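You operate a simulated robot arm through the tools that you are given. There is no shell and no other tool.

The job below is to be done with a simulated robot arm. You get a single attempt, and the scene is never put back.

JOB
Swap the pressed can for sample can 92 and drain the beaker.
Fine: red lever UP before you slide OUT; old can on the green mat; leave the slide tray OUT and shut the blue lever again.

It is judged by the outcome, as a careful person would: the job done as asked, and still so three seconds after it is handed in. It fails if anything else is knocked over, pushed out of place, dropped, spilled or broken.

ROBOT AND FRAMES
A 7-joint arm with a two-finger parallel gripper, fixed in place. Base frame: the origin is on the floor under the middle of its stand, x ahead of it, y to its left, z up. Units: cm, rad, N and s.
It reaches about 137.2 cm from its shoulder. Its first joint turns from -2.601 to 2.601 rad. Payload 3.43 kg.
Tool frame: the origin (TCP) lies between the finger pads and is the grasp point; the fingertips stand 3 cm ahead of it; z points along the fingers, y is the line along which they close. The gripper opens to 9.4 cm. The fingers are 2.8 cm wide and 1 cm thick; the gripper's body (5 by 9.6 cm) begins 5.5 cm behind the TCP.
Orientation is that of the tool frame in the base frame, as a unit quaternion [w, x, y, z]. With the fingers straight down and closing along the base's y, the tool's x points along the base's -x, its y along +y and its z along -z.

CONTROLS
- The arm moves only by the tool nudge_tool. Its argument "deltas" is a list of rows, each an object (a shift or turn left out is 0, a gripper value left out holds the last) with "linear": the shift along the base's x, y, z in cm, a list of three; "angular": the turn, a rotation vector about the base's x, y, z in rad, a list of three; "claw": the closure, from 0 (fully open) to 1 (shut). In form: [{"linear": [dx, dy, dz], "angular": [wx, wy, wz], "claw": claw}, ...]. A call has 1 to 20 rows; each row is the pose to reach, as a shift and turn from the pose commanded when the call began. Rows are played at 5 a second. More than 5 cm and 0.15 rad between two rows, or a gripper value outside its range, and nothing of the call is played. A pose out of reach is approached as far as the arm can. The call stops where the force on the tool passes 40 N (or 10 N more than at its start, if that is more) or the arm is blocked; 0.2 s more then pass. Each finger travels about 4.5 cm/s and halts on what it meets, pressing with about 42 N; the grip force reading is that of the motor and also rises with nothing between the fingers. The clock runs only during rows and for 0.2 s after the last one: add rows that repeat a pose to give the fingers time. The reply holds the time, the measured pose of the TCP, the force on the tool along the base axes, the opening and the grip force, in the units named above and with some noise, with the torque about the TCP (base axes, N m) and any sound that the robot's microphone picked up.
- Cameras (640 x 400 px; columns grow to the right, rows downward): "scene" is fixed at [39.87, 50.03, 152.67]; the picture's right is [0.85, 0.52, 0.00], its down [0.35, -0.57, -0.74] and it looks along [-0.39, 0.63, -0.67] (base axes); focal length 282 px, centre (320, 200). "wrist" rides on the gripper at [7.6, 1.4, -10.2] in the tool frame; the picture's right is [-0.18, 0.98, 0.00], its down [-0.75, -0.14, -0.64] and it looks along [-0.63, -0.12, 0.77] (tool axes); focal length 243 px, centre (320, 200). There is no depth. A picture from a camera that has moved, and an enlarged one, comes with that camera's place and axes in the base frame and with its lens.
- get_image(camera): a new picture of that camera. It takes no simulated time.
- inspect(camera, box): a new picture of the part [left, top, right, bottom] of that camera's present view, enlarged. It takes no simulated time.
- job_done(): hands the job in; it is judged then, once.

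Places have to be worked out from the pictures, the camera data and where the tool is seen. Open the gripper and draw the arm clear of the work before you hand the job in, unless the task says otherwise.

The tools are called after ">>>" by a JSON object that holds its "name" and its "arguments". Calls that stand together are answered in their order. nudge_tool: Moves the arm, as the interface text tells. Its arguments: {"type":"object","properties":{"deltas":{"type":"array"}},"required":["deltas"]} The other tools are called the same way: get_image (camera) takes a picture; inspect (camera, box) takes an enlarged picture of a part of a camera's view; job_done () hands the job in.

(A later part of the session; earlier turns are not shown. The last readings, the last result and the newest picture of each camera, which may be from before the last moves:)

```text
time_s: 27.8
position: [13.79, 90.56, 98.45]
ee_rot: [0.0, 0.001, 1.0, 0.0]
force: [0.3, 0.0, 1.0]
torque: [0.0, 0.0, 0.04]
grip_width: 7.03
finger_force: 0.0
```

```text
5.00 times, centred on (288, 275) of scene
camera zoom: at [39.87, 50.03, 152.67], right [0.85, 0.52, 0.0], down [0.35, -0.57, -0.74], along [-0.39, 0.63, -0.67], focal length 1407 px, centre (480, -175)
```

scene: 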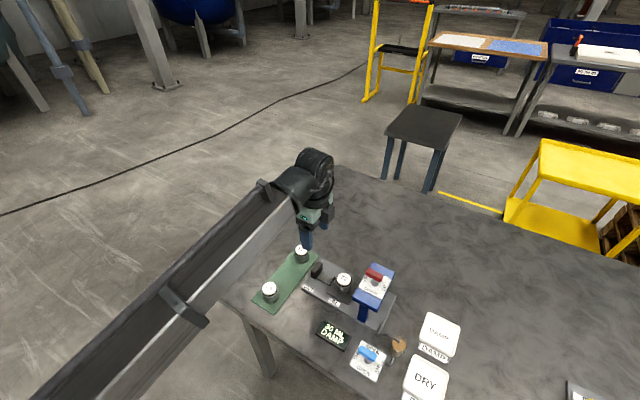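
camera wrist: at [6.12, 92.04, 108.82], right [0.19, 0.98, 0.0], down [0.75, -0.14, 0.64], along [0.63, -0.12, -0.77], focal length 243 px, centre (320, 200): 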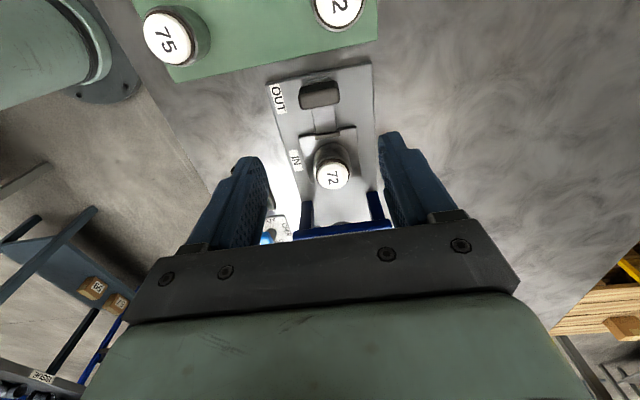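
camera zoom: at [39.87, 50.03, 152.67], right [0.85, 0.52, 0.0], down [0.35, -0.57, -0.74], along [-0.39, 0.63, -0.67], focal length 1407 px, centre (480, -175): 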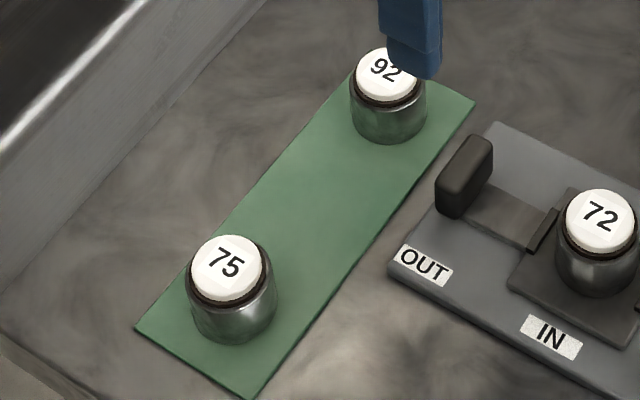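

Can 72's lid is at about (22.7, 90.4, 83.9); the mat spans x 2–10, y 74–97 with 75 and 92 at y≈77.9 and 93.5, leaving a free middle spot at (6.1, 85.7). I go above can 72 and check alignment before descending.

>>> {"name": "nudge_tool", "arguments": {"deltas": [{"linear": [2.5, 0, 0], "claw": 0.22}, {"linear": [5, -0.1, 0], "claw": 0.22}, {"linear": [7.5, -0.15, 0], "claw": 0.22}, {"linear": [8.95, -0.15, 0], "claw": 0.22}, {"linear": [8.95, -0.15, -3], "claw": 0.22}, {"linear": [8.95, -0.15, -6], "claw": 0.22}, {"linear": [8.95, -0.15, -8.5], "claw": 0.22}, {"linear": [8.95, -0.15, -8.5], "claw": 0.22}]}}

>>> {"name": "get_image", "arguments": {"camera": "wrist"}}

>>> {"name": "inspect", "arguments": {"camera": "scene", "box": [290, 230, 418, 310]}}

```text
time_s: 29.6
position: [22.81, 90.3, 90.03]
ee_rot: [0.0, 0.001, 1.0, 0.001]
force: [-0.6, 0.3, 1.0]
torque: [-0.03, -0.03, 0.0]
grip_width: 7.35
finger_force: 0.0
```

```text
taken
camera wrist: at [15.21, 91.62, 100.27], right [0.19, 0.98, 0.0], down [0.75, -0.14, 0.64], along [0.63, -0.12, -0.77], focal length 243 px, centre (320, 200)
```

wrist: 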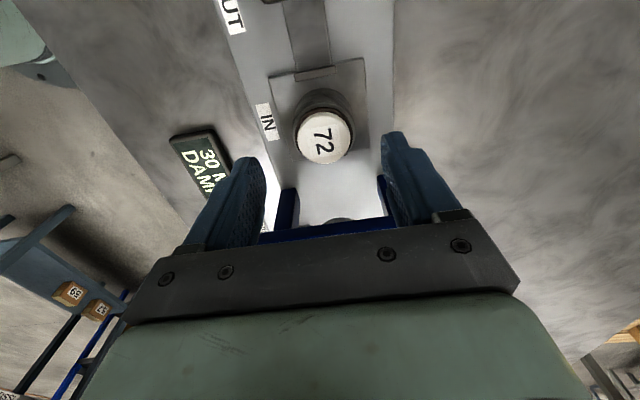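

```text
5.00 times, centred on (354, 270) of scene
camera zoom: at [39.87, 50.03, 152.67], right [0.85, 0.52, 0.0], down [0.35, -0.57, -0.74], along [-0.39, 0.63, -0.67], focal length 1407 px, centre (150, -150)
```

zoom: 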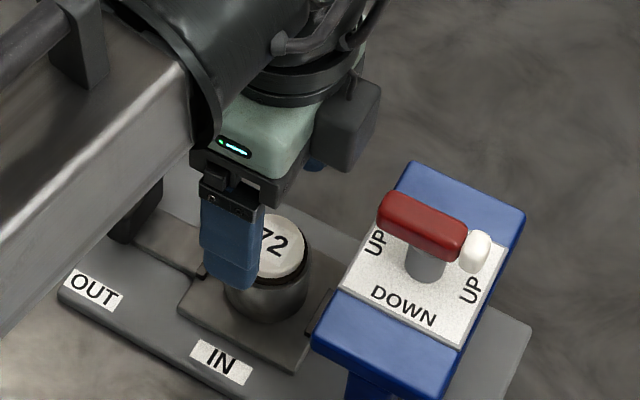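

The lid sits at (22.85, 90.4) by this view. I descend to z≈83 around the can and close on it.

>>> {"name": "nudge_tool", "arguments": {"deltas": [{"linear": [0.03, 0.1, -2], "claw": 0.22}, {"linear": [0.03, 0.1, -4], "claw": 0.22}, {"linear": [0.03, 0.1, -5.5], "claw": 0.22}, {"linear": [0.03, 0.1, -6.5], "claw": 0.22}, {"linear": [0.03, 0.1, -7.0], "claw": 0.22}, {"linear": [0.03, 0.1, -7.0], "claw": 0.3}, {"linear": [0.03, 0.1, -7.0], "claw": 0.38}, {"linear": [0.03, 0.1, -7.0], "claw": 0.46}, {"linear": [0.03, 0.1, -7.0], "claw": 0.54}, {"linear": [0.03, 0.1, -7.0], "claw": 0.6}]}}

>>> {"name": "get_image", "arguments": {"camera": "wrist"}}

>>> {"name": "inspect", "arguments": {"camera": "scene", "box": [290, 240, 418, 320]}}

```text
time_s: 31.8
position: [22.95, 90.36, 83.03]
ee_rot: [0.0, 0.002, 1.0, 0.0]
force: [-0.3, -0.1, 0.8]
torque: [-0.01, -0.05, 0.01]
grip_width: 4.64
finger_force: 37.6
```

```text
taken
camera wrist: at [15.23, 91.77, 93.32], right [0.19, 0.98, 0.0], down [0.75, -0.14, 0.64], along [0.63, -0.12, -0.77], focal length 243 px, centre (320, 200)
```

wrist: 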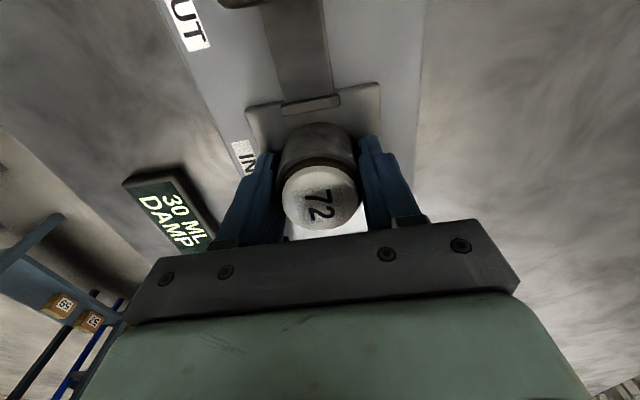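

```text
5.00 times, centred on (354, 280) of scene
camera zoom: at [39.87, 50.03, 152.67], right [0.85, 0.52, 0.0], down [0.35, -0.57, -0.74], along [-0.39, 0.63, -0.67], focal length 1407 px, centre (150, -200)
```

zoom: 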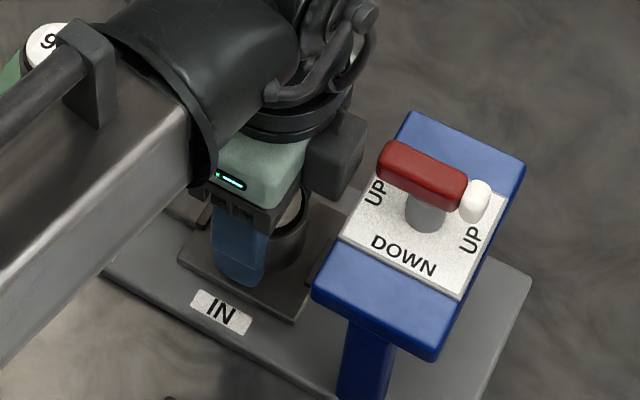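

Can 72 is held (4.64 cm, 37.6 N). I tighten slightly and lift straight up by 5 cm to check the hold.

>>> {"name": "nudge_tool", "arguments": {"deltas": [{"claw": 0.65}, {"claw": 0.65}, {"linear": [0, 0, 0.7]}, {"linear": [0, 0, 1.7]}, {"linear": [0, 0, 3]}, {"linear": [0, 0, 4.5]}, {"linear": [0, 0, 6]}]}}

>>> {"name": "get_image", "arguments": {"camera": "wrist"}}

>>> {"name": "inspect", "arguments": {"camera": "scene", "box": [290, 230, 418, 310]}}

```text
time_s: 33.4
position: [22.87, 90.26, 89.08]
ee_rot: [0.0, 0.002, 1.0, 0.0]
force: [-0.5, 0.0, -1.9]
torque: [-0.01, -0.01, 0.01]
grip_width: 4.64
finger_force: 41.9
```

```text
taken
camera wrist: at [15.29, 91.74, 99.36], right [0.19, 0.98, 0.0], down [0.75, -0.14, 0.64], along [0.63, -0.12, -0.77], focal length 243 px, centre (320, 200)
```

wrist: 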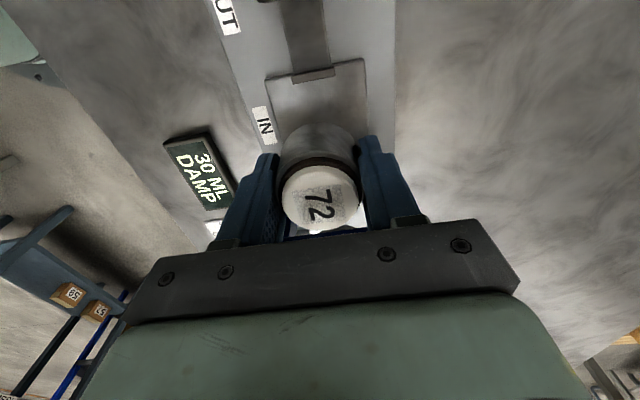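

```text
5.00 times, centred on (354, 270) of scene
camera zoom: at [39.87, 50.03, 152.67], right [0.85, 0.52, 0.0], down [0.35, -0.57, -0.74], along [-0.39, 0.63, -0.67], focal length 1407 px, centre (150, -150)
```

zoom: 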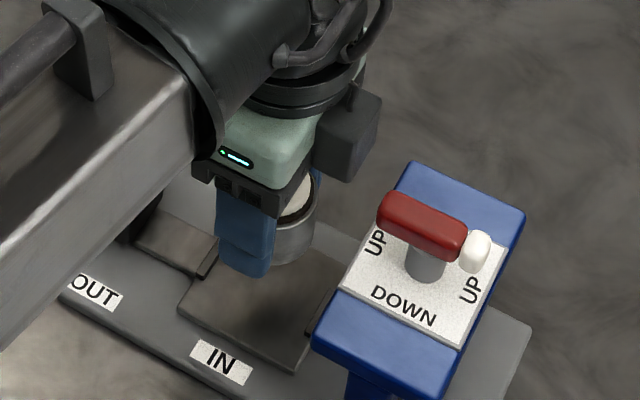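

Can 72 is lifted cleanly. I carry it at z≈92 over the handle to above the free middle of the mat (6.1, 85.7).

>>> {"name": "nudge_tool", "arguments": {"deltas": [{"linear": [-0.5, 0, 2]}, {"linear": [-2.5, -0.7, 3]}, {"linear": [-5, -1.4, 3]}, {"linear": [-7.5, -2.1, 3]}, {"linear": [-10, -2.8, 3]}, {"linear": [-12.5, -3.5, 3]}, {"linear": [-15, -4.2, 3]}, {"linear": [-16.3, -4.5, 3]}, {"linear": [-16.75, -4.55, 3]}, {"linear": [-16.75, -4.55, 3]}]}}

>>> {"name": "get_image", "arguments": {"camera": "wrist"}}

>>> {"name": "get_image", "arguments": {"camera": "scene"}}

```text
time_s: 35.6
position: [6.14, 85.84, 91.94]
ee_rot: [0.0, 0.002, 1.0, 0.0]
force: [0.7, 0.5, -1.3]
torque: [0.0, -0.01, 0.05]
grip_width: 4.65
finger_force: 41.8
```

```text
taken
camera wrist: at [-1.49, 87.25, 102.32], right [0.19, 0.98, 0.0], down [0.75, -0.14, 0.64], along [0.63, -0.12, -0.77], focal length 243 px, centre (320, 200)
```

wrist: 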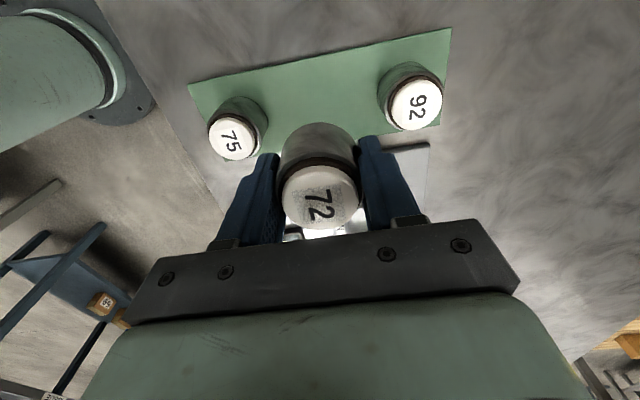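

```text
taken
```

scene: 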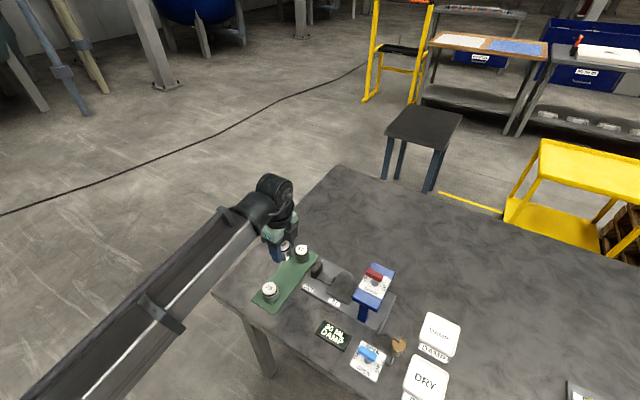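

Neighbouring lids compute to (6.3, 78.1) and (6.5, 93.6), so the held can at (6.14, 85.84) is well centred between them. I lower in steps, slowing near the expected landing at TCP z≈81.7.

>>> {"name": "nudge_tool", "arguments": {"deltas": [{"linear": [0.1, 0, -2.5]}, {"linear": [0.1, 0, -5]}, {"linear": [0.1, 0, -7.5]}, {"linear": [0.1, 0, -9]}, {"linear": [0.1, 0, -9.6]}, {"linear": [0.1, 0, -9.8]}]}}

>>> {"name": "get_image", "arguments": {"camera": "wrist"}}

>>> {"name": "inspect", "arguments": {"camera": "scene", "box": [240, 225, 336, 305]}}

```text
time_s: 37.0
position: [6.28, 85.76, 82.14]
ee_rot: [0.0, 0.0, 1.0, 0.0]
force: [0.2, -0.4, -1.2]
torque: [-0.01, -0.01, 0.02]
grip_width: 4.61
finger_force: 42.0
```

```text
taken
camera wrist: at [-1.39, 87.19, 92.41], right [0.19, 0.98, 0.0], down [0.75, -0.14, 0.64], along [0.63, -0.12, -0.77], focal length 243 px, centre (320, 200)
```

wrist: 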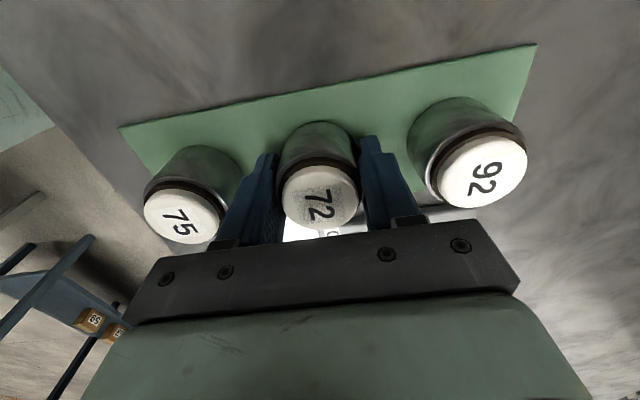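

```text
5.00 times, centred on (288, 265) of scene
camera zoom: at [39.87, 50.03, 152.67], right [0.85, 0.52, 0.0], down [0.35, -0.57, -0.74], along [-0.39, 0.63, -0.67], focal length 1407 px, centre (480, -125)
```

zoom: 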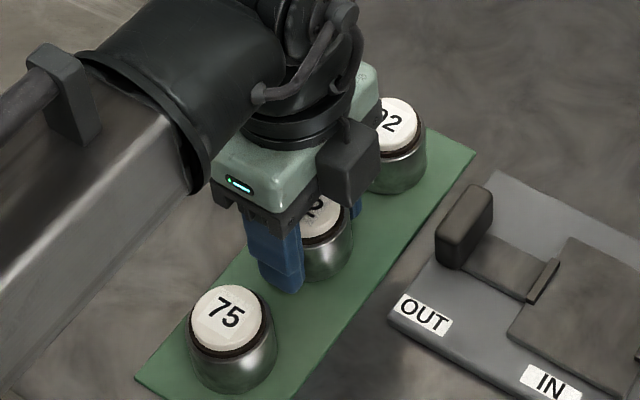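

No contact yet. I lower in small steps and watch the z force.

>>> {"name": "nudge_tool", "arguments": {"deltas": [{"linear": [0, 0, -0.1]}, {"linear": [0, 0, -0.2]}, {"linear": [0, 0, -0.3]}]}}

```text
time_s: 37.8
position: [6.23, 85.79, 81.8]
ee_rot: [0.0, 0.002, 1.0, 0.0]
force: [-0.5, -0.9, -2.0]
torque: [0.01, 0.01, 0.05]
grip_width: 4.63
finger_force: 42.2
```

>>> {"name": "nudge_tool", "arguments": {"deltas": [{"linear": [0, 0, -0.08]}, {"linear": [0, 0, -0.16]}, {"linear": [0, 0, -0.16]}]}}

```text
time_s: 38.6
position: [6.24, 85.86, 81.61]
ee_rot: [0.0, 0.0, 1.0, 0.0]
force: [-0.9, -0.5, -2.1]
torque: [0.03, -0.03, -0.01]
grip_width: 4.64
finger_force: 41.8
```

No contact at z=81.6 yet, so I continue down in 0.1 cm steps.

>>> {"name": "nudge_tool", "arguments": {"deltas": [{"linear": [0, 0, -0.07]}, {"linear": [0, 0, -0.14]}, {"linear": [0, 0, -0.14]}]}}

>>> {"name": "inspect", "arguments": {"camera": "wrist", "box": [200, 80, 440, 230]}}

```text
time_s: 39.4
position: [6.14, 85.9, 81.57]
ee_rot: [0.0, 0.001, 1.0, 0.001]
force: [2.3, 3.9, 11.5]
torque: [-0.08, 0.02, -0.02]
grip_width: 4.64
finger_force: 41.5
```

```text
2.67 times, centred on (320, 155) of wrist
camera zoom: at [-1.43, 87.18, 91.92], right [0.19, 0.98, 0.0], down [0.75, -0.14, 0.64], along [0.63, -0.12, -0.77], focal length 647 px, centre (320, 320)
```

zoom: 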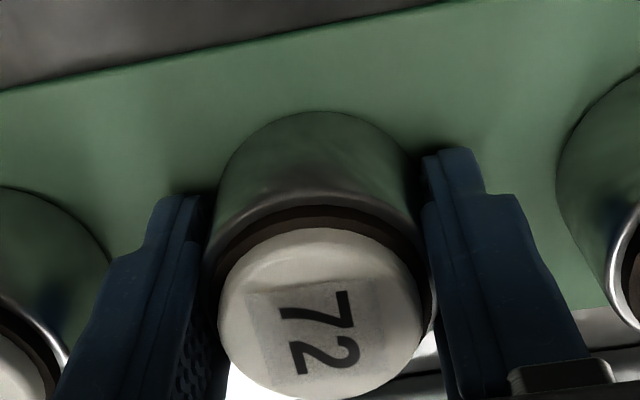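

Contact: the z force is 11.5 N at TCP z≈81.55, so the can stands on the mat. I ease up slightly, open to about 6.2 cm, and lift straight up.

>>> {"name": "nudge_tool", "arguments": {"deltas": [{"linear": [0, 0, 0.05]}, {"linear": [0, 0, 0.05], "claw": 0.45}, {"linear": [0, 0, 0.05], "claw": 0.4}, {"linear": [0, 0, 0.05], "claw": 0.35}, {"linear": [0, 0, 0.05], "claw": 0.35}, {"linear": [0, 0, 1], "claw": 0.35}, {"linear": [0, 0, 2.5], "claw": 0.35}, {"linear": [0, 0, 5], "claw": 0.35}, {"linear": [0, 0, 8], "claw": 0.35}, {"linear": [0, 0, 11], "claw": 0.35}, {"linear": [0, 0, 11], "claw": 0.35}]}}

>>> {"name": "get_image", "arguments": {"camera": "wrist"}}

>>> {"name": "inspect", "arguments": {"camera": "scene", "box": [240, 235, 336, 315]}}

```text
time_s: 41.8
position: [6.13, 85.83, 92.57]
ee_rot: [-0.001, 0.001, 1.0, 0.0]
force: [0.5, 0.0, 0.1]
torque: [-0.01, -0.02, -0.04]
grip_width: 6.14
finger_force: 0.1
```

```text
taken
camera wrist: at [-1.43, 87.24, 102.88], right [0.19, 0.98, 0.0], down [0.75, -0.14, 0.64], along [0.63, -0.12, -0.77], focal length 243 px, centre (320, 200)
```

wrist: 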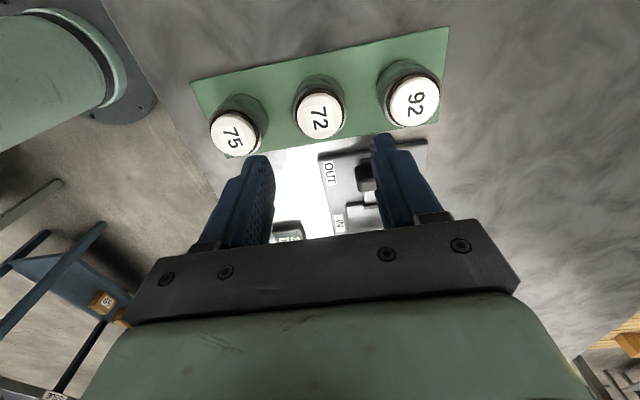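

```text
5.00 times, centred on (288, 275) of scene
camera zoom: at [39.87, 50.03, 152.67], right [0.85, 0.52, 0.0], down [0.35, -0.57, -0.74], along [-0.39, 0.63, -0.67], focal length 1407 px, centre (480, -175)
```

zoom: 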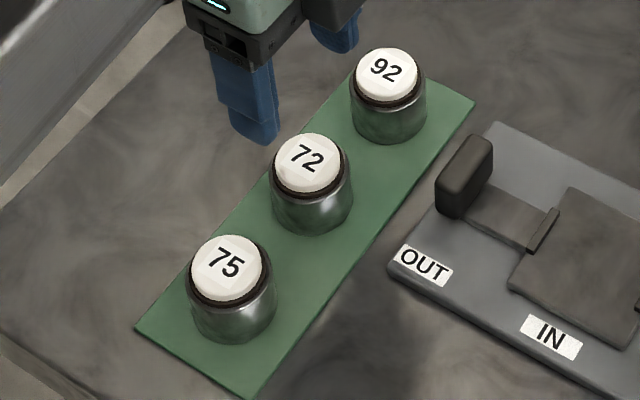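

Can 72 stands on the mat between 75 and 92. I move over can 92 and check alignment.

>>> {"name": "nudge_tool", "arguments": {"deltas": [{"linear": [0.1, 2.5, 0], "claw": 0.3}, {"linear": [0.2, 5, 0], "claw": 0.3}, {"linear": [0.2, 7, 0], "claw": 0.3}, {"linear": [0.2, 7.7, 0], "claw": 0.3}, {"linear": [0.2, 7.7, -2], "claw": 0.3}, {"linear": [0.2, 7.7, -2], "claw": 0.3}]}}

>>> {"name": "inspect", "arguments": {"camera": "wrist", "box": [200, 70, 440, 220]}}

>>> {"name": "inspect", "arguments": {"camera": "scene", "box": [250, 210, 346, 290]}}

```text
time_s: 43.2
position: [6.46, 93.57, 90.65]
ee_rot: [0.001, 0.001, 1.0, 0.0]
force: [0.1, 0.2, -1.1]
torque: [-0.01, 0.0, 0.0]
grip_width: 6.57
finger_force: 0.0
```

```text
2.67 times, centred on (320, 145) of wrist
camera zoom: at [-1.2, 94.95, 100.88], right [0.19, 0.98, 0.0], down [0.75, -0.14, 0.64], along [0.63, -0.12, -0.77], focal length 647 px, centre (320, 347)
```

zoom: 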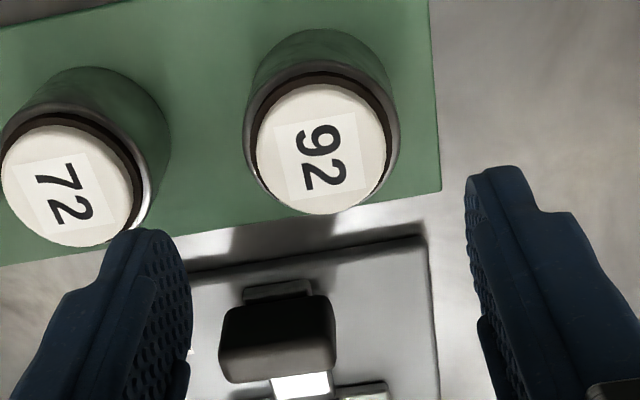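

```text
5.00 times, centred on (298, 250) of scene
camera zoom: at [39.87, 50.03, 152.67], right [0.85, 0.52, 0.0], down [0.35, -0.57, -0.74], along [-0.39, 0.63, -0.67], focal length 1407 px, centre (430, -50)
```

zoom: 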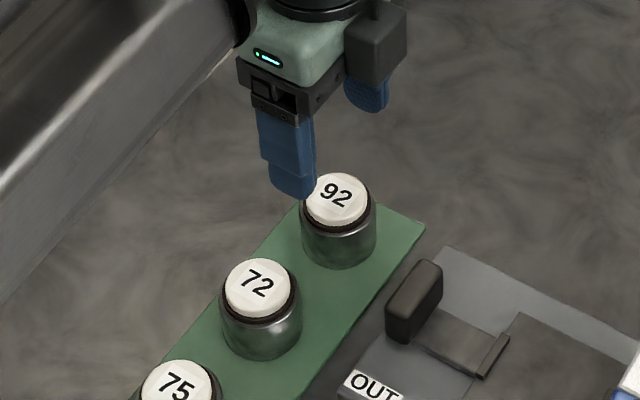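

Can 92's lid computes to (6.43, 93.5), matching the tool. I descend to z≈81.65 and close on it.

>>> {"name": "nudge_tool", "arguments": {"deltas": [{"linear": [0, -0.05, -2.5], "claw": 0.3}, {"linear": [0, -0.05, -5], "claw": 0.3}, {"linear": [0, -0.05, -7], "claw": 0.3}, {"linear": [0, -0.05, -8.3], "claw": 0.3}, {"linear": [0, -0.05, -8.95], "claw": 0.3}, {"linear": [0, -0.05, -8.95], "claw": 0.36}, {"linear": [0, -0.05, -8.95], "claw": 0.42}, {"linear": [0, -0.05, -8.95], "claw": 0.48}, {"linear": [0, -0.05, -8.95], "claw": 0.56}, {"linear": [0, -0.05, -8.95], "claw": 0.65}, {"linear": [0, -0.05, -8.95], "claw": 0.65}]}}

>>> {"name": "get_image", "arguments": {"camera": "wrist"}}

```text
time_s: 45.6
position: [6.41, 93.3, 81.57]
ee_rot: [-0.001, 0.001, 1.0, -0.001]
force: [2.5, 1.4, 0.5]
torque: [0.04, -0.02, -0.06]
grip_width: 4.64
finger_force: 42.1
```

```text
taken
camera wrist: at [-1.24, 94.8, 91.97], right [0.19, 0.98, 0.0], down [0.75, -0.14, 0.64], along [0.63, -0.12, -0.77], focal length 243 px, centre (320, 200)
```

wrist: 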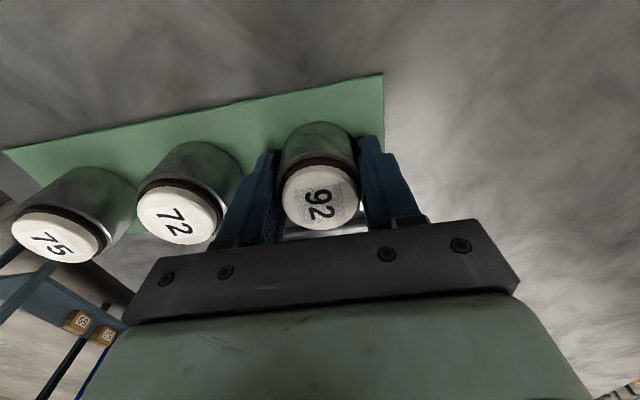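

Can 92 is held (4.64 cm, 42 N). I lift it straight up and carry it to above the tray nest at (22.87, 90.38).

>>> {"name": "nudge_tool", "arguments": {"deltas": [{"linear": [0, 0, 0.7]}, {"linear": [0, 0, 2]}, {"linear": [0, 0, 4]}, {"linear": [0, 0, 7]}, {"linear": [0, 0, 10.5]}, {"linear": [2.5, -0.4, 10.5]}, {"linear": [5, -0.9, 10.5]}, {"linear": [7.5, -1.4, 10.5]}, {"linear": [10, -1.9, 10.5]}, {"linear": [12.5, -2.4, 10.5]}, {"linear": [15, -2.9, 10.5]}, {"linear": [16.1, -3.05, 10.5]}, {"linear": [16.45, -3.05, 10.5]}, {"linear": [16.45, -3.05, 10.5]}]}}

>>> {"name": "get_image", "arguments": {"camera": "wrist"}}

>>> {"name": "inspect", "arguments": {"camera": "scene", "box": [270, 230, 398, 310]}}

```text
time_s: 48.6
position: [22.91, 90.4, 92.18]
ee_rot: [0.0, 0.002, 1.0, -0.001]
force: [0.1, 0.0, -1.3]
torque: [0.02, 0.01, 0.01]
grip_width: 4.67
finger_force: 42.3
```

```text
taken
camera wrist: at [15.29, 91.83, 102.44], right [0.19, 0.98, 0.0], down [0.75, -0.14, 0.64], along [0.63, -0.12, -0.77], focal length 243 px, centre (320, 200)
```

wrist: 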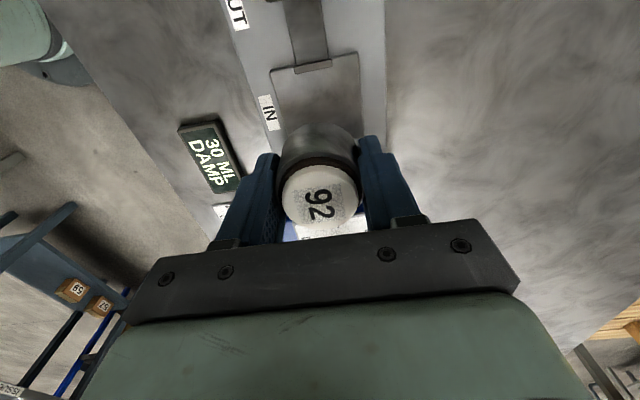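

```text
5.00 times, centred on (334, 270) of scene
camera zoom: at [39.87, 50.03, 152.67], right [0.85, 0.52, 0.0], down [0.35, -0.57, -0.74], along [-0.39, 0.63, -0.67], focal length 1407 px, centre (250, -150)
```

zoom: 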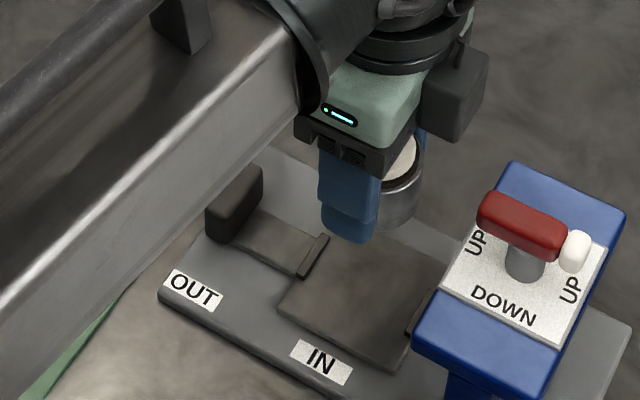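

Can 92 is right above the tray. I lower to z≈83.4 first, then creep down to contact expected near z≈83.0.

>>> {"name": "nudge_tool", "arguments": {"deltas": [{"linear": [-0.03, 0, -2.5]}, {"linear": [-0.03, 0, -5]}, {"linear": [-0.03, 0, -7]}, {"linear": [-0.03, 0, -8.3]}, {"linear": [-0.03, 0, -8.8]}, {"linear": [-0.03, 0, -8.95]}]}}

>>> {"name": "inspect", "arguments": {"camera": "scene", "box": [290, 240, 418, 320]}}

>>> {"name": "get_image", "arguments": {"camera": "wrist"}}

```text
time_s: 50.0
position: [22.91, 90.5, 83.22]
ee_rot: [0.0, 0.001, 1.0, 0.0]
force: [0.1, 0.9, -1.5]
torque: [0.01, 0.02, 0.01]
grip_width: 4.65
finger_force: 41.9
```

```text
5.00 times, centred on (354, 280) of scene
camera zoom: at [39.87, 50.03, 152.67], right [0.85, 0.52, 0.0], down [0.35, -0.57, -0.74], along [-0.39, 0.63, -0.67], focal length 1407 px, centre (150, -200)
```

zoom: 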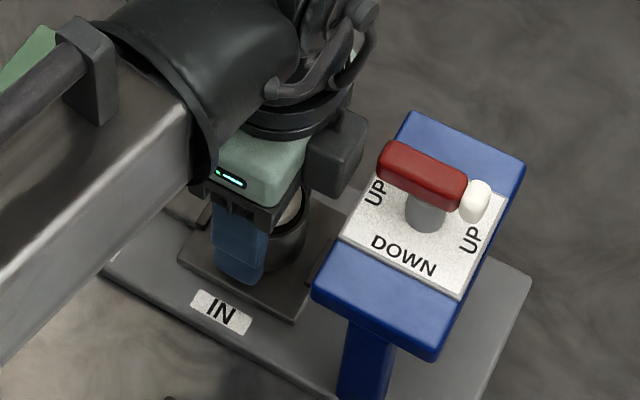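

```text
taken
camera wrist: at [15.22, 91.8, 93.46], right [0.19, 0.98, 0.0], down [0.75, -0.14, 0.64], along [0.63, -0.12, -0.77], focal length 243 px, centre (320, 200)
```

wrist: 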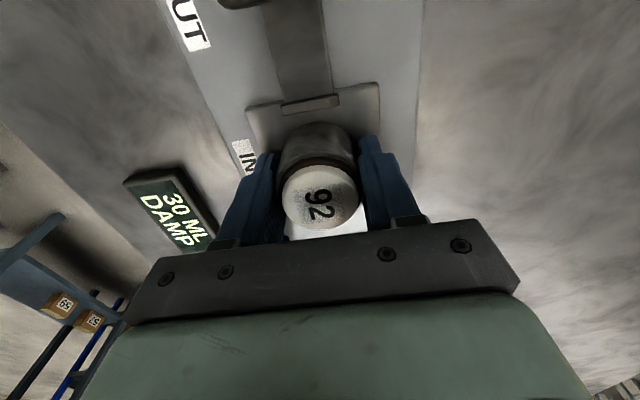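

The view matches that of can 72 in its nest. I creep down in small steps until the z force shows contact.

>>> {"name": "nudge_tool", "arguments": {"deltas": [{"linear": [0, 0, -0.08]}, {"linear": [0, 0, -0.15]}, {"linear": [0, 0, -0.15]}]}}

```text
time_s: 50.8
position: [22.93, 90.45, 82.98]
ee_rot: [0.0, 0.001, 1.0, 0.0]
force: [-0.7, 0.8, 0.7]
torque: [0.03, 0.05, -0.05]
grip_width: 4.65
finger_force: 42.2
```

>>> {"name": "nudge_tool", "arguments": {"deltas": [{"linear": [0, 0, -0.06]}, {"linear": [0, 0, -0.12]}, {"linear": [0, 0, -0.12]}]}}

```text
time_s: 51.6
position: [22.84, 90.48, 82.97]
ee_rot: [0.0, 0.001, 1.0, 0.001]
force: [0.1, 1.8, 21.5]
torque: [-0.14, 0.3, 0.02]
grip_width: 4.63
finger_force: 42.0
```

Contact (21.5 N up): the can is seated on the tray. I ease up 0.1 cm, open the fingers, then lift straight up.

>>> {"name": "nudge_tool", "arguments": {"deltas": [{"linear": [0, 0, 0.1]}, {"linear": [0, 0, 0.1], "claw": 0.45}, {"linear": [0, 0, 0.1], "claw": 0.38}, {"linear": [0, 0, 0.1], "claw": 0.3}, {"linear": [0, 0, 0.1], "claw": 0.25}, {"linear": [0, 0, 0.1], "claw": 0.25}, {"linear": [0, 0, 1], "claw": 0.25}, {"linear": [0, 0, 2.5], "claw": 0.25}, {"linear": [0, 0, 5], "claw": 0.25}, {"linear": [0, 0, 8], "claw": 0.25}, {"linear": [0, 0, 12], "claw": 0.25}, {"linear": [-3, 0, 16], "claw": 0.25}, {"linear": [-6, 0, 19], "claw": 0.25}, {"linear": [-8, 0, 20], "claw": 0.25}, {"linear": [-8, 0, 20], "claw": 0.25}]}}

>>> {"name": "get_image", "arguments": {"camera": "wrist"}}

>>> {"name": "get_image", "arguments": {"camera": "scene"}}

>>> {"name": "inspect", "arguments": {"camera": "scene", "box": [240, 240, 400, 340]}}

```text
time_s: 54.8
position: [14.9, 90.27, 102.81]
ee_rot: [-0.001, 0.001, 1.0, 0.0]
force: [0.8, 0.5, 0.2]
torque: [-0.02, 0.02, -0.01]
grip_width: 7.04
finger_force: 0.0
```

```text
taken
camera wrist: at [7.22, 91.79, 113.15], right [0.19, 0.98, 0.0], down [0.75, -0.14, 0.64], along [0.63, -0.12, -0.77], focal length 243 px, centre (320, 200)
```

wrist: 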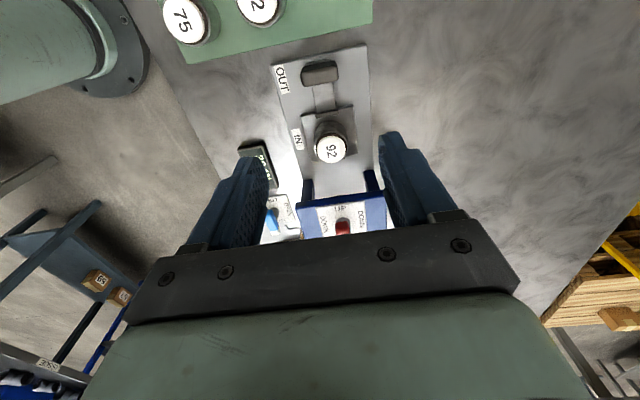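

```text
taken
```

scene: 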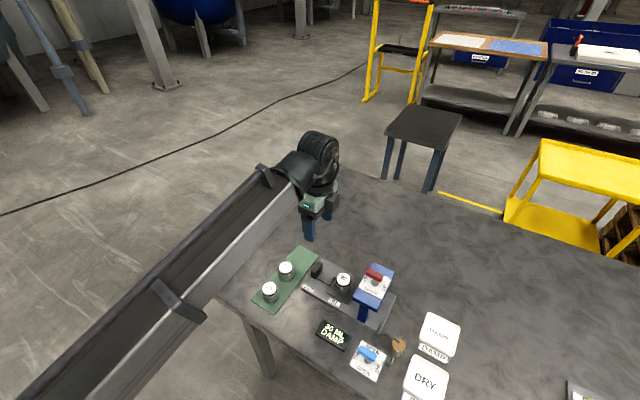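

```text
4.00 times, centred on (320, 290) of scene
camera zoom: at [39.87, 50.03, 152.67], right [0.85, 0.52, 0.0], down [0.35, -0.57, -0.74], along [-0.39, 0.63, -0.67], focal length 1126 px, centre (320, -160)
```

zoom: 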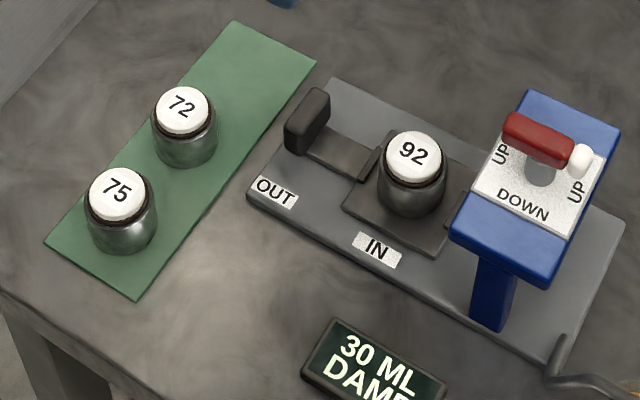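

The swap is done: 92 stands on the tray (OUT), 72 on the mat, red lever UP. Now I move at safe height to above the blue lever (36.9, 77.2) and look closely.

>>> {"name": "nudge_tool", "arguments": {"deltas": [{"linear": [2, -2, 0], "claw": 0.62}, {"linear": [4.5, -4.5, 0], "claw": 0.62}, {"linear": [7.5, -6.5, 0], "claw": 0.62}, {"linear": [10.5, -8, 0], "claw": 0.62}, {"linear": [13.5, -9.5, 0], "claw": 0.62}, {"linear": [16.5, -11, 0], "claw": 0.62}, {"linear": [19.5, -12.3, 0], "claw": 0.62}, {"linear": [21.5, -13, 0], "claw": 0.62}, {"linear": [22, -13.1, -1], "claw": 0.62}, {"linear": [22, -13.1, -3], "claw": 0.62}, {"linear": [22, -13.1, -3], "claw": 0.62}]}}

>>> {"name": "get_image", "arguments": {"camera": "wrist"}}

>>> {"name": "get_image", "arguments": {"camera": "scene"}}

```text
time_s: 57.2
position: [36.85, 77.54, 99.9]
ee_rot: [0.001, 0.002, 1.0, 0.0]
force: [-0.5, -0.2, -0.4]
torque: [0.0, 0.01, -0.03]
grip_width: 3.57
finger_force: 0.1
```

```text
taken
camera wrist: at [29.2, 78.81, 110.14], right [0.19, 0.98, 0.0], down [0.75, -0.14, 0.64], along [0.63, -0.12, -0.77], focal length 243 px, centre (320, 200)
```

wrist: 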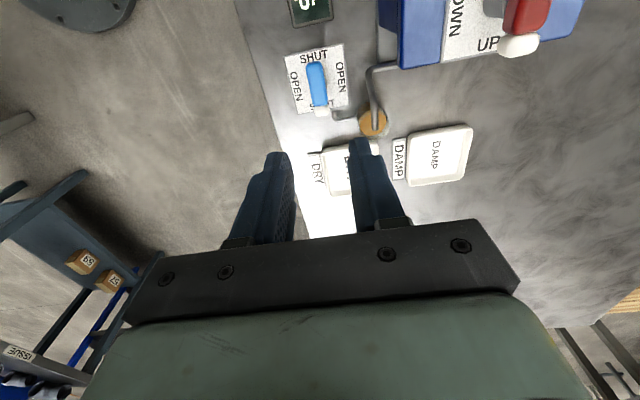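

```text
taken
```

scene: 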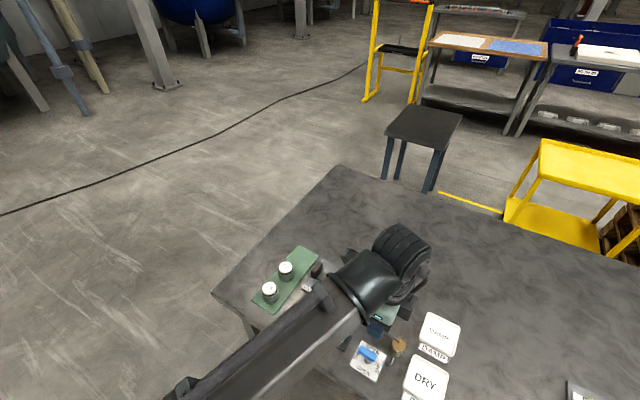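

I enlarge the wrist view to refine the blue lever's pivot, bar and nearby pipes.

>>> {"name": "inspect", "arguments": {"camera": "wrist", "box": [270, 30, 410, 140]}}

>>> {"name": "inspect", "arguments": {"camera": "scene", "box": [340, 300, 436, 380]}}

```text
3.64 times, centred on (340, 85) of wrist
camera zoom: at [29.2, 78.81, 110.14], right [0.19, 0.98, 0.0], down [0.75, -0.14, 0.64], along [0.63, -0.12, -0.77], focal length 882 px, centre (247, 618)
```

zoom: 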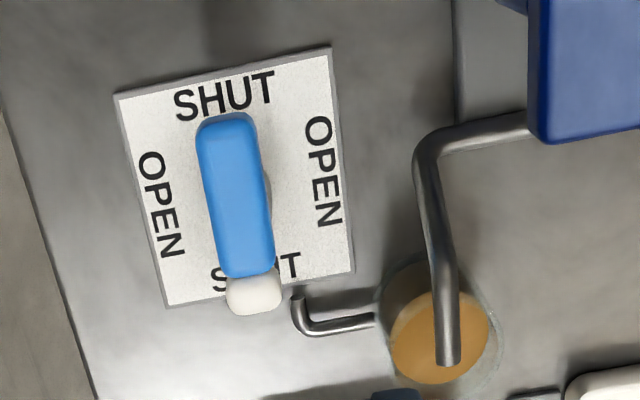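

```text
5.00 times, centred on (388, 340) of scene
camera zoom: at [39.87, 50.03, 152.67], right [0.85, 0.52, 0.0], down [0.35, -0.57, -0.74], along [-0.39, 0.63, -0.67], focal length 1407 px, centre (-20, -500)
```

zoom: 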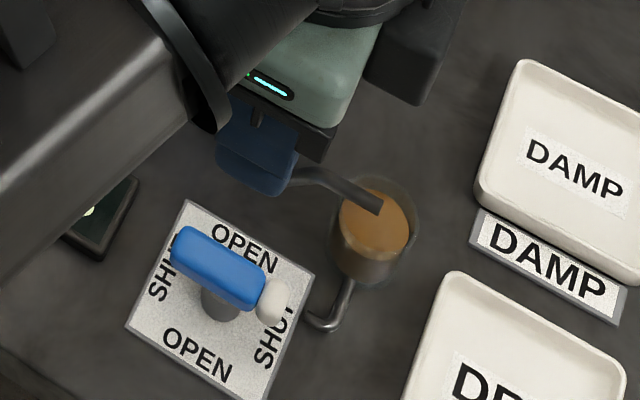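

The blue pivot computes to about (36.85, 77.15), bar top z≈82.05. The opening (3.6 cm) keeps the fingers clear of the spout pipe; I descend to z≈88 and check alignment.

>>> {"name": "nudge_tool", "arguments": {"deltas": [{"linear": [0.03, -0.27, -2.5], "claw": 0.62}, {"linear": [0.03, -0.27, -5], "claw": 0.62}, {"linear": [0.03, -0.27, -8], "claw": 0.62}, {"linear": [0.03, -0.27, -10.5], "claw": 0.62}, {"linear": [0.03, -0.27, -12], "claw": 0.62}, {"linear": [0.03, -0.27, -12], "claw": 0.62}]}}

>>> {"name": "inspect", "arguments": {"camera": "wrist", "box": [220, 60, 420, 220]}}

>>> {"name": "inspect", "arguments": {"camera": "scene", "box": [330, 300, 442, 380]}}

```text
time_s: 58.6
position: [36.66, 77.02, 87.95]
ee_rot: [0.0, 0.001, 1.0, 0.0]
force: [0.3, 0.4, 0.3]
torque: [0.0, -0.01, 0.0]
grip_width: 3.54
finger_force: 0.1
```

```text
2.50 times, centred on (320, 140) of wrist
camera zoom: at [29.12, 78.4, 98.23], right [0.19, 0.98, 0.0], down [0.75, -0.14, 0.64], along [0.63, -0.12, -0.77], focal length 606 px, centre (320, 350)
```

zoom: 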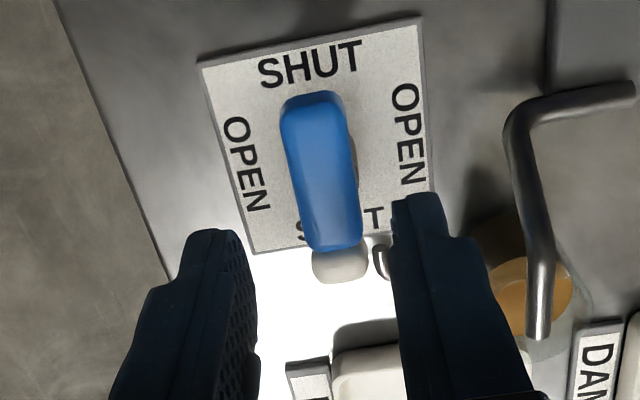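

```text
5.00 times, centred on (386, 340) of scene
camera zoom: at [39.87, 50.03, 152.67], right [0.85, 0.52, 0.0], down [0.35, -0.57, -0.74], along [-0.39, 0.63, -0.67], focal length 1407 px, centre (-10, -500)
```

zoom: 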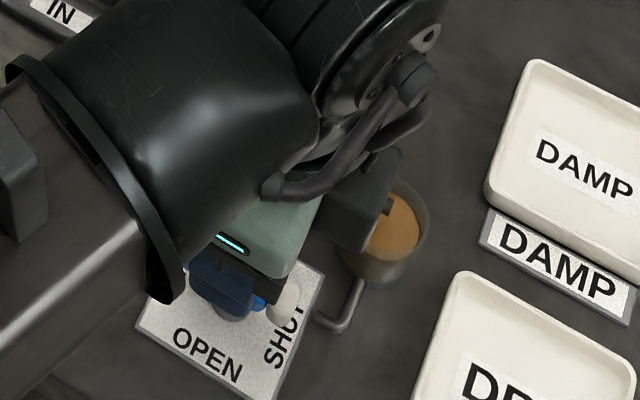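

The bar is between the fingers, pivot refined to about (36.83, 77.12). I shift slightly, descend to TCP z≈84.1 (tips ≈81.1) and close on the bar.

>>> {"name": "nudge_tool", "arguments": {"deltas": [{"linear": [0.12, 0.1, -1.5], "claw": 0.62}, {"linear": [0.12, 0.1, -3], "claw": 0.62}, {"linear": [0.12, 0.1, -3.9], "claw": 0.62}, {"linear": [0.12, 0.1, -3.9], "claw": 0.7}, {"linear": [0.12, 0.1, -3.9], "claw": 0.78}, {"linear": [0.12, 0.1, -3.9], "claw": 0.86}, {"linear": [0.12, 0.1, -3.9], "claw": 0.93}, {"linear": [0.12, 0.1, -3.9], "claw": 0.93}]}}

>>> {"name": "inspect", "arguments": {"camera": "wrist", "box": [220, 80, 420, 240]}}

```text
time_s: 60.4
position: [37.07, 77.17, 83.95]
ee_rot: [0.0, 0.001, 1.0, 0.0]
force: [-1.4, -3.5, -4.3]
torque: [0.06, -0.18, 0.02]
grip_width: 1.8
finger_force: 45.2
```

```text
2.50 times, centred on (320, 160) of wrist
camera zoom: at [29.42, 78.58, 94.26], right [0.19, 0.98, 0.0], down [0.75, -0.14, 0.64], along [0.63, -0.12, -0.77], focal length 606 px, centre (320, 300)
```

zoom: 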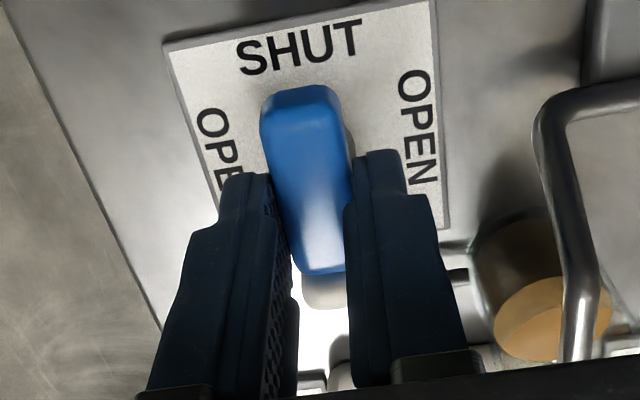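

The blue bar is gripped (1.8 cm). I try a small counter-clockwise turn (+0.15 rad) and watch the torque.

>>> {"name": "nudge_tool", "arguments": {"deltas": [{"angular": [0, 0, 0.04]}, {"angular": [0, 0, 0.08]}, {"angular": [0, 0, 0.12]}]}}

>>> {"name": "inspect", "arguments": {"camera": "wrist", "box": [220, 80, 420, 240]}}

```text
time_s: 61.2
position: [36.98, 77.17, 83.98]
ee_rot: [-0.001, -0.06, 0.998, 0.001]
force: [5.4, -2.3, -11.2]
torque: [-0.14, 0.32, -0.03]
grip_width: 1.78
finger_force: 44.9
```

```text
2.50 times, centred on (320, 160) of wrist
camera zoom: at [29.3, 77.66, 94.26], right [0.07, 1.0, 0.0], down [0.76, -0.05, 0.64], along [0.64, -0.04, -0.77], focal length 606 px, centre (320, 300)
```

zoom: 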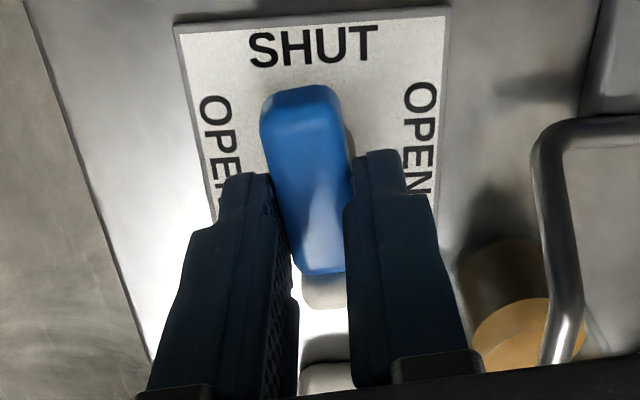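

It turns freely counter-clockwise. I continue in stages, watching forces.

>>> {"name": "nudge_tool", "arguments": {"deltas": [{"linear": [0, 0.01, -0.05], "angular": [0, 0, 0.1]}, {"linear": [-0.01, 0.03, -0.05], "angular": [0, 0, 0.2]}, {"linear": [-0.02, 0.05, -0.05], "angular": [0, 0, 0.3]}, {"linear": [-0.03, 0.06, -0.05], "angular": [0, 0, 0.4]}]}}

```text
time_s: 62.2
position: [37.14, 77.14, 83.99]
ee_rot: [0.001, -0.257, 0.966, -0.001]
force: [13.6, -1.8, -2.4]
torque: [-0.41, 0.64, -0.02]
grip_width: 1.79
finger_force: 44.8
```

>>> {"name": "nudge_tool", "arguments": {"deltas": [{"linear": [0.08, 0, 0]}, {"linear": [0.1, 0, 0], "angular": [0, 0, 0.1]}, {"linear": [0.1, 0, 0], "angular": [0, 0, 0.2]}, {"linear": [0.1, 0, 0], "angular": [0, 0, 0.3]}]}}

```text
time_s: 63.2
position: [37.04, 77.15, 83.95]
ee_rot: [0.0, -0.399, 0.917, 0.0]
force: [1.6, -5.2, -10.5]
torque: [0.74, -0.82, 0.0]
grip_width: 1.8
finger_force: 45.3
```

Forces are low; the lever is at about 47°. I continue turning.

>>> {"name": "nudge_tool", "arguments": {"deltas": [{"linear": [0, -0.02, -0.05], "angular": [0, 0, 0.1]}, {"linear": [0, -0.03, -0.05], "angular": [0, 0, 0.2]}, {"linear": [0, -0.04, -0.05], "angular": [0, 0, 0.3]}, {"linear": [0, -0.05, -0.05], "angular": [0, 0, 0.4]}]}}

>>> {"name": "inspect", "arguments": {"camera": "scene", "box": [330, 300, 442, 380]}}

```text
time_s: 64.2
position: [37.05, 77.24, 83.91]
ee_rot: [0.001, -0.574, 0.819, -0.001]
force: [-0.2, 2.0, -6.8]
torque: [-0.88, 0.51, 0.0]
grip_width: 1.81
finger_force: 45.4
```

```text
5.00 times, centred on (386, 340) of scene
camera zoom: at [39.87, 50.03, 152.67], right [0.85, 0.52, 0.0], down [0.35, -0.57, -0.74], along [-0.39, 0.63, -0.67], focal length 1407 px, centre (-10, -500)
```

zoom: 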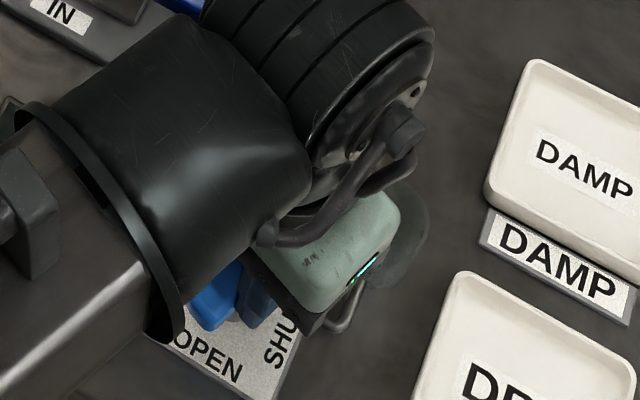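

The lever is at about 70° and the beaker already looks paler. I finish the turn to 90°.

>>> {"name": "nudge_tool", "arguments": {"deltas": [{"linear": [0, 0, 0], "angular": [0, 0, 0.1]}, {"linear": [0, 0, 0], "angular": [0, 0, 0.2]}, {"linear": [0, 0, 0], "angular": [0, 0, 0.3]}, {"linear": [0, 0, 0], "angular": [0, 0, 0.345]}]}}

>>> {"name": "get_image", "arguments": {"camera": "wrist"}}

>>> {"name": "inspect", "arguments": {"camera": "scene", "box": [300, 300, 428, 380]}}

```text
time_s: 65.2
position: [36.98, 77.25, 83.95]
ee_rot: [0.001, -0.705, 0.709, -0.001]
force: [-2.3, 7.4, 2.8]
torque: [-1.28, 0.11, -0.01]
grip_width: 1.8
finger_force: 44.5
```

```text
taken
camera wrist: at [35.54, 69.55, 94.26], right [-0.98, 0.19, 0.0], down [0.14, 0.75, 0.64], along [0.12, 0.63, -0.77], focal length 243 px, centre (320, 200)
```

wrist: 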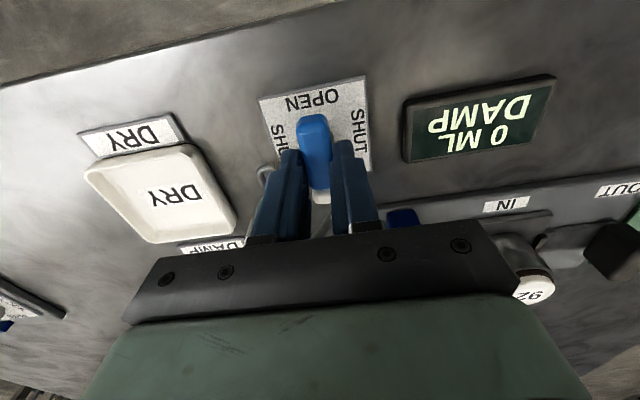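

```text
5.00 times, centred on (364, 340) of scene
camera zoom: at [39.87, 50.03, 152.67], right [0.85, 0.52, 0.0], down [0.35, -0.57, -0.74], along [-0.39, 0.63, -0.67], focal length 1407 px, centre (100, -500)
```

zoom: 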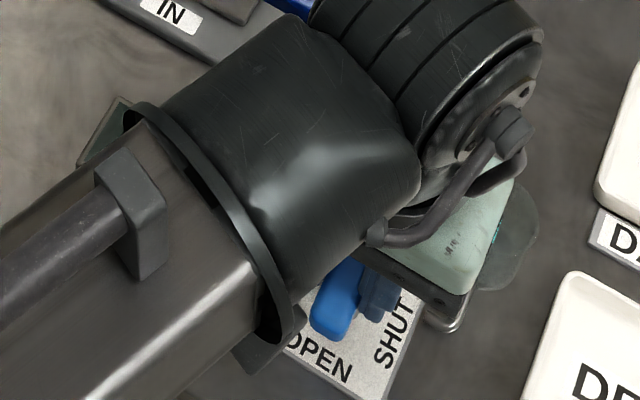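

The display now reads "0 ML DAMP" and the lever points OPEN. I hold about a second to be sure the beaker is empty, then read again.

>>> {"name": "nudge_tool", "arguments": {"deltas": [{"linear": [0, 0.03, 0]}, {"linear": [0, 0.03, 0]}, {"linear": [0, 0.03, 0]}, {"linear": [0, 0.03, 0]}, {"linear": [0, 0.03, 0]}, {"linear": [0, 0.03, 0]}]}}

>>> {"name": "inspect", "arguments": {"camera": "wrist", "box": [240, 60, 560, 260]}}

```text
time_s: 66.6
position: [36.9, 77.25, 84.06]
ee_rot: [0.0, -0.704, 0.71, 0.0]
force: [-6.7, 7.9, 11.5]
torque: [-0.26, 0.21, -0.03]
grip_width: 1.83
finger_force: 45.2
```

```text
2.00 times, centred on (400, 160) of wrist
camera zoom: at [35.52, 69.55, 94.25], right [-0.98, 0.19, 0.0], down [0.15, 0.75, 0.64], along [0.12, 0.63, -0.77], focal length 485 px, centre (160, 280)
```

zoom: 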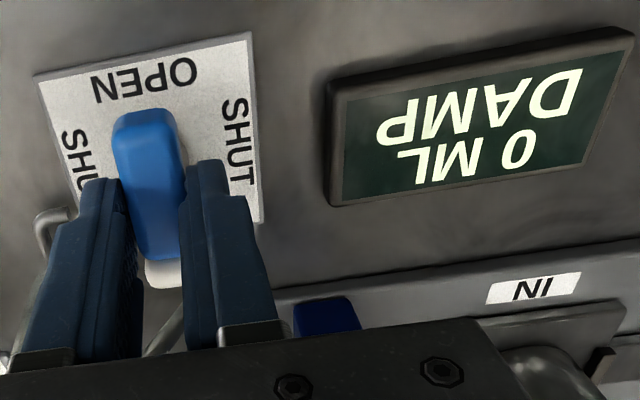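

Still 0 ML. Now I turn the blue lever back clockwise to SHUT in stages, watching forces.

>>> {"name": "nudge_tool", "arguments": {"deltas": [{"linear": [-0.03, 0.03, 0.05], "angular": [0, 0, -0.1]}, {"linear": [-0.03, 0.03, 0.05], "angular": [0, 0, -0.2]}, {"linear": [-0.03, 0.03, 0.05], "angular": [0, 0, -0.3]}, {"linear": [-0.03, 0.03, 0.05], "angular": [0, 0, -0.4]}]}}

```text
time_s: 67.6
position: [37.0, 77.24, 83.97]
ee_rot: [0.001, -0.549, 0.836, 0.0]
force: [0.1, 8.6, 0.7]
torque: [0.72, -0.4, -0.02]
grip_width: 1.77
finger_force: 44.8
```

>>> {"name": "nudge_tool", "arguments": {"deltas": [{"linear": [0, 0.04, 0], "angular": [0, 0, -0.1]}, {"linear": [0, 0.06, 0], "angular": [0, 0, -0.2]}, {"linear": [0, 0.06, 0], "angular": [0, 0, -0.3]}, {"linear": [0, 0.06, 0], "angular": [0, 0, -0.4]}]}}

```text
time_s: 68.6
position: [37.08, 77.28, 83.9]
ee_rot: [0.0, -0.371, 0.929, -0.001]
force: [1.2, 0.1, -4.7]
torque: [1.09, -0.97, -0.01]
grip_width: 1.8
finger_force: 44.8
```

The lever is back to about 44° with low force. I continue toward SHUT.

>>> {"name": "nudge_tool", "arguments": {"deltas": [{"linear": [0, 0, 0], "angular": [0, 0, -0.1]}, {"linear": [0, 0, 0], "angular": [0, 0, -0.2]}, {"linear": [0, -0.02, 0], "angular": [0, 0, -0.3]}, {"linear": [0, -0.02, 0], "angular": [0, 0, -0.4]}]}}

```text
time_s: 69.6
position: [36.97, 77.28, 83.9]
ee_rot: [-0.001, -0.181, 0.984, -0.001]
force: [3.1, -6.5, -5.0]
torque: [-0.13, -0.04, 0.02]
grip_width: 1.81
finger_force: 45.3
```

>>> {"name": "nudge_tool", "arguments": {"deltas": [{"linear": [0, -0.03, 0], "angular": [0, 0, -0.1]}, {"linear": [0, -0.05, 0], "angular": [0, 0, -0.2]}, {"linear": [0, -0.05, 0], "angular": [0, 0, -0.3]}, {"linear": [0, -0.05, 0], "angular": [0, 0, -0.36]}]}}

>>> {"name": "get_image", "arguments": {"camera": "wrist"}}

```text
time_s: 70.6
position: [36.92, 77.2, 83.88]
ee_rot: [0.0, -0.001, 1.0, 0.0]
force: [6.3, -8.6, 0.1]
torque: [-0.22, 1.32, 0.05]
grip_width: 1.81
finger_force: 45.1
```

```text
taken
camera wrist: at [29.42, 78.55, 94.27], right [0.18, 0.98, 0.0], down [0.75, -0.14, 0.64], along [0.63, -0.12, -0.77], focal length 243 px, centre (320, 200)
```

wrist: 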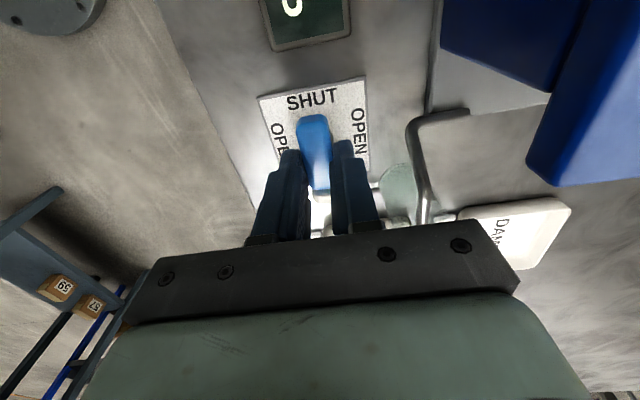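

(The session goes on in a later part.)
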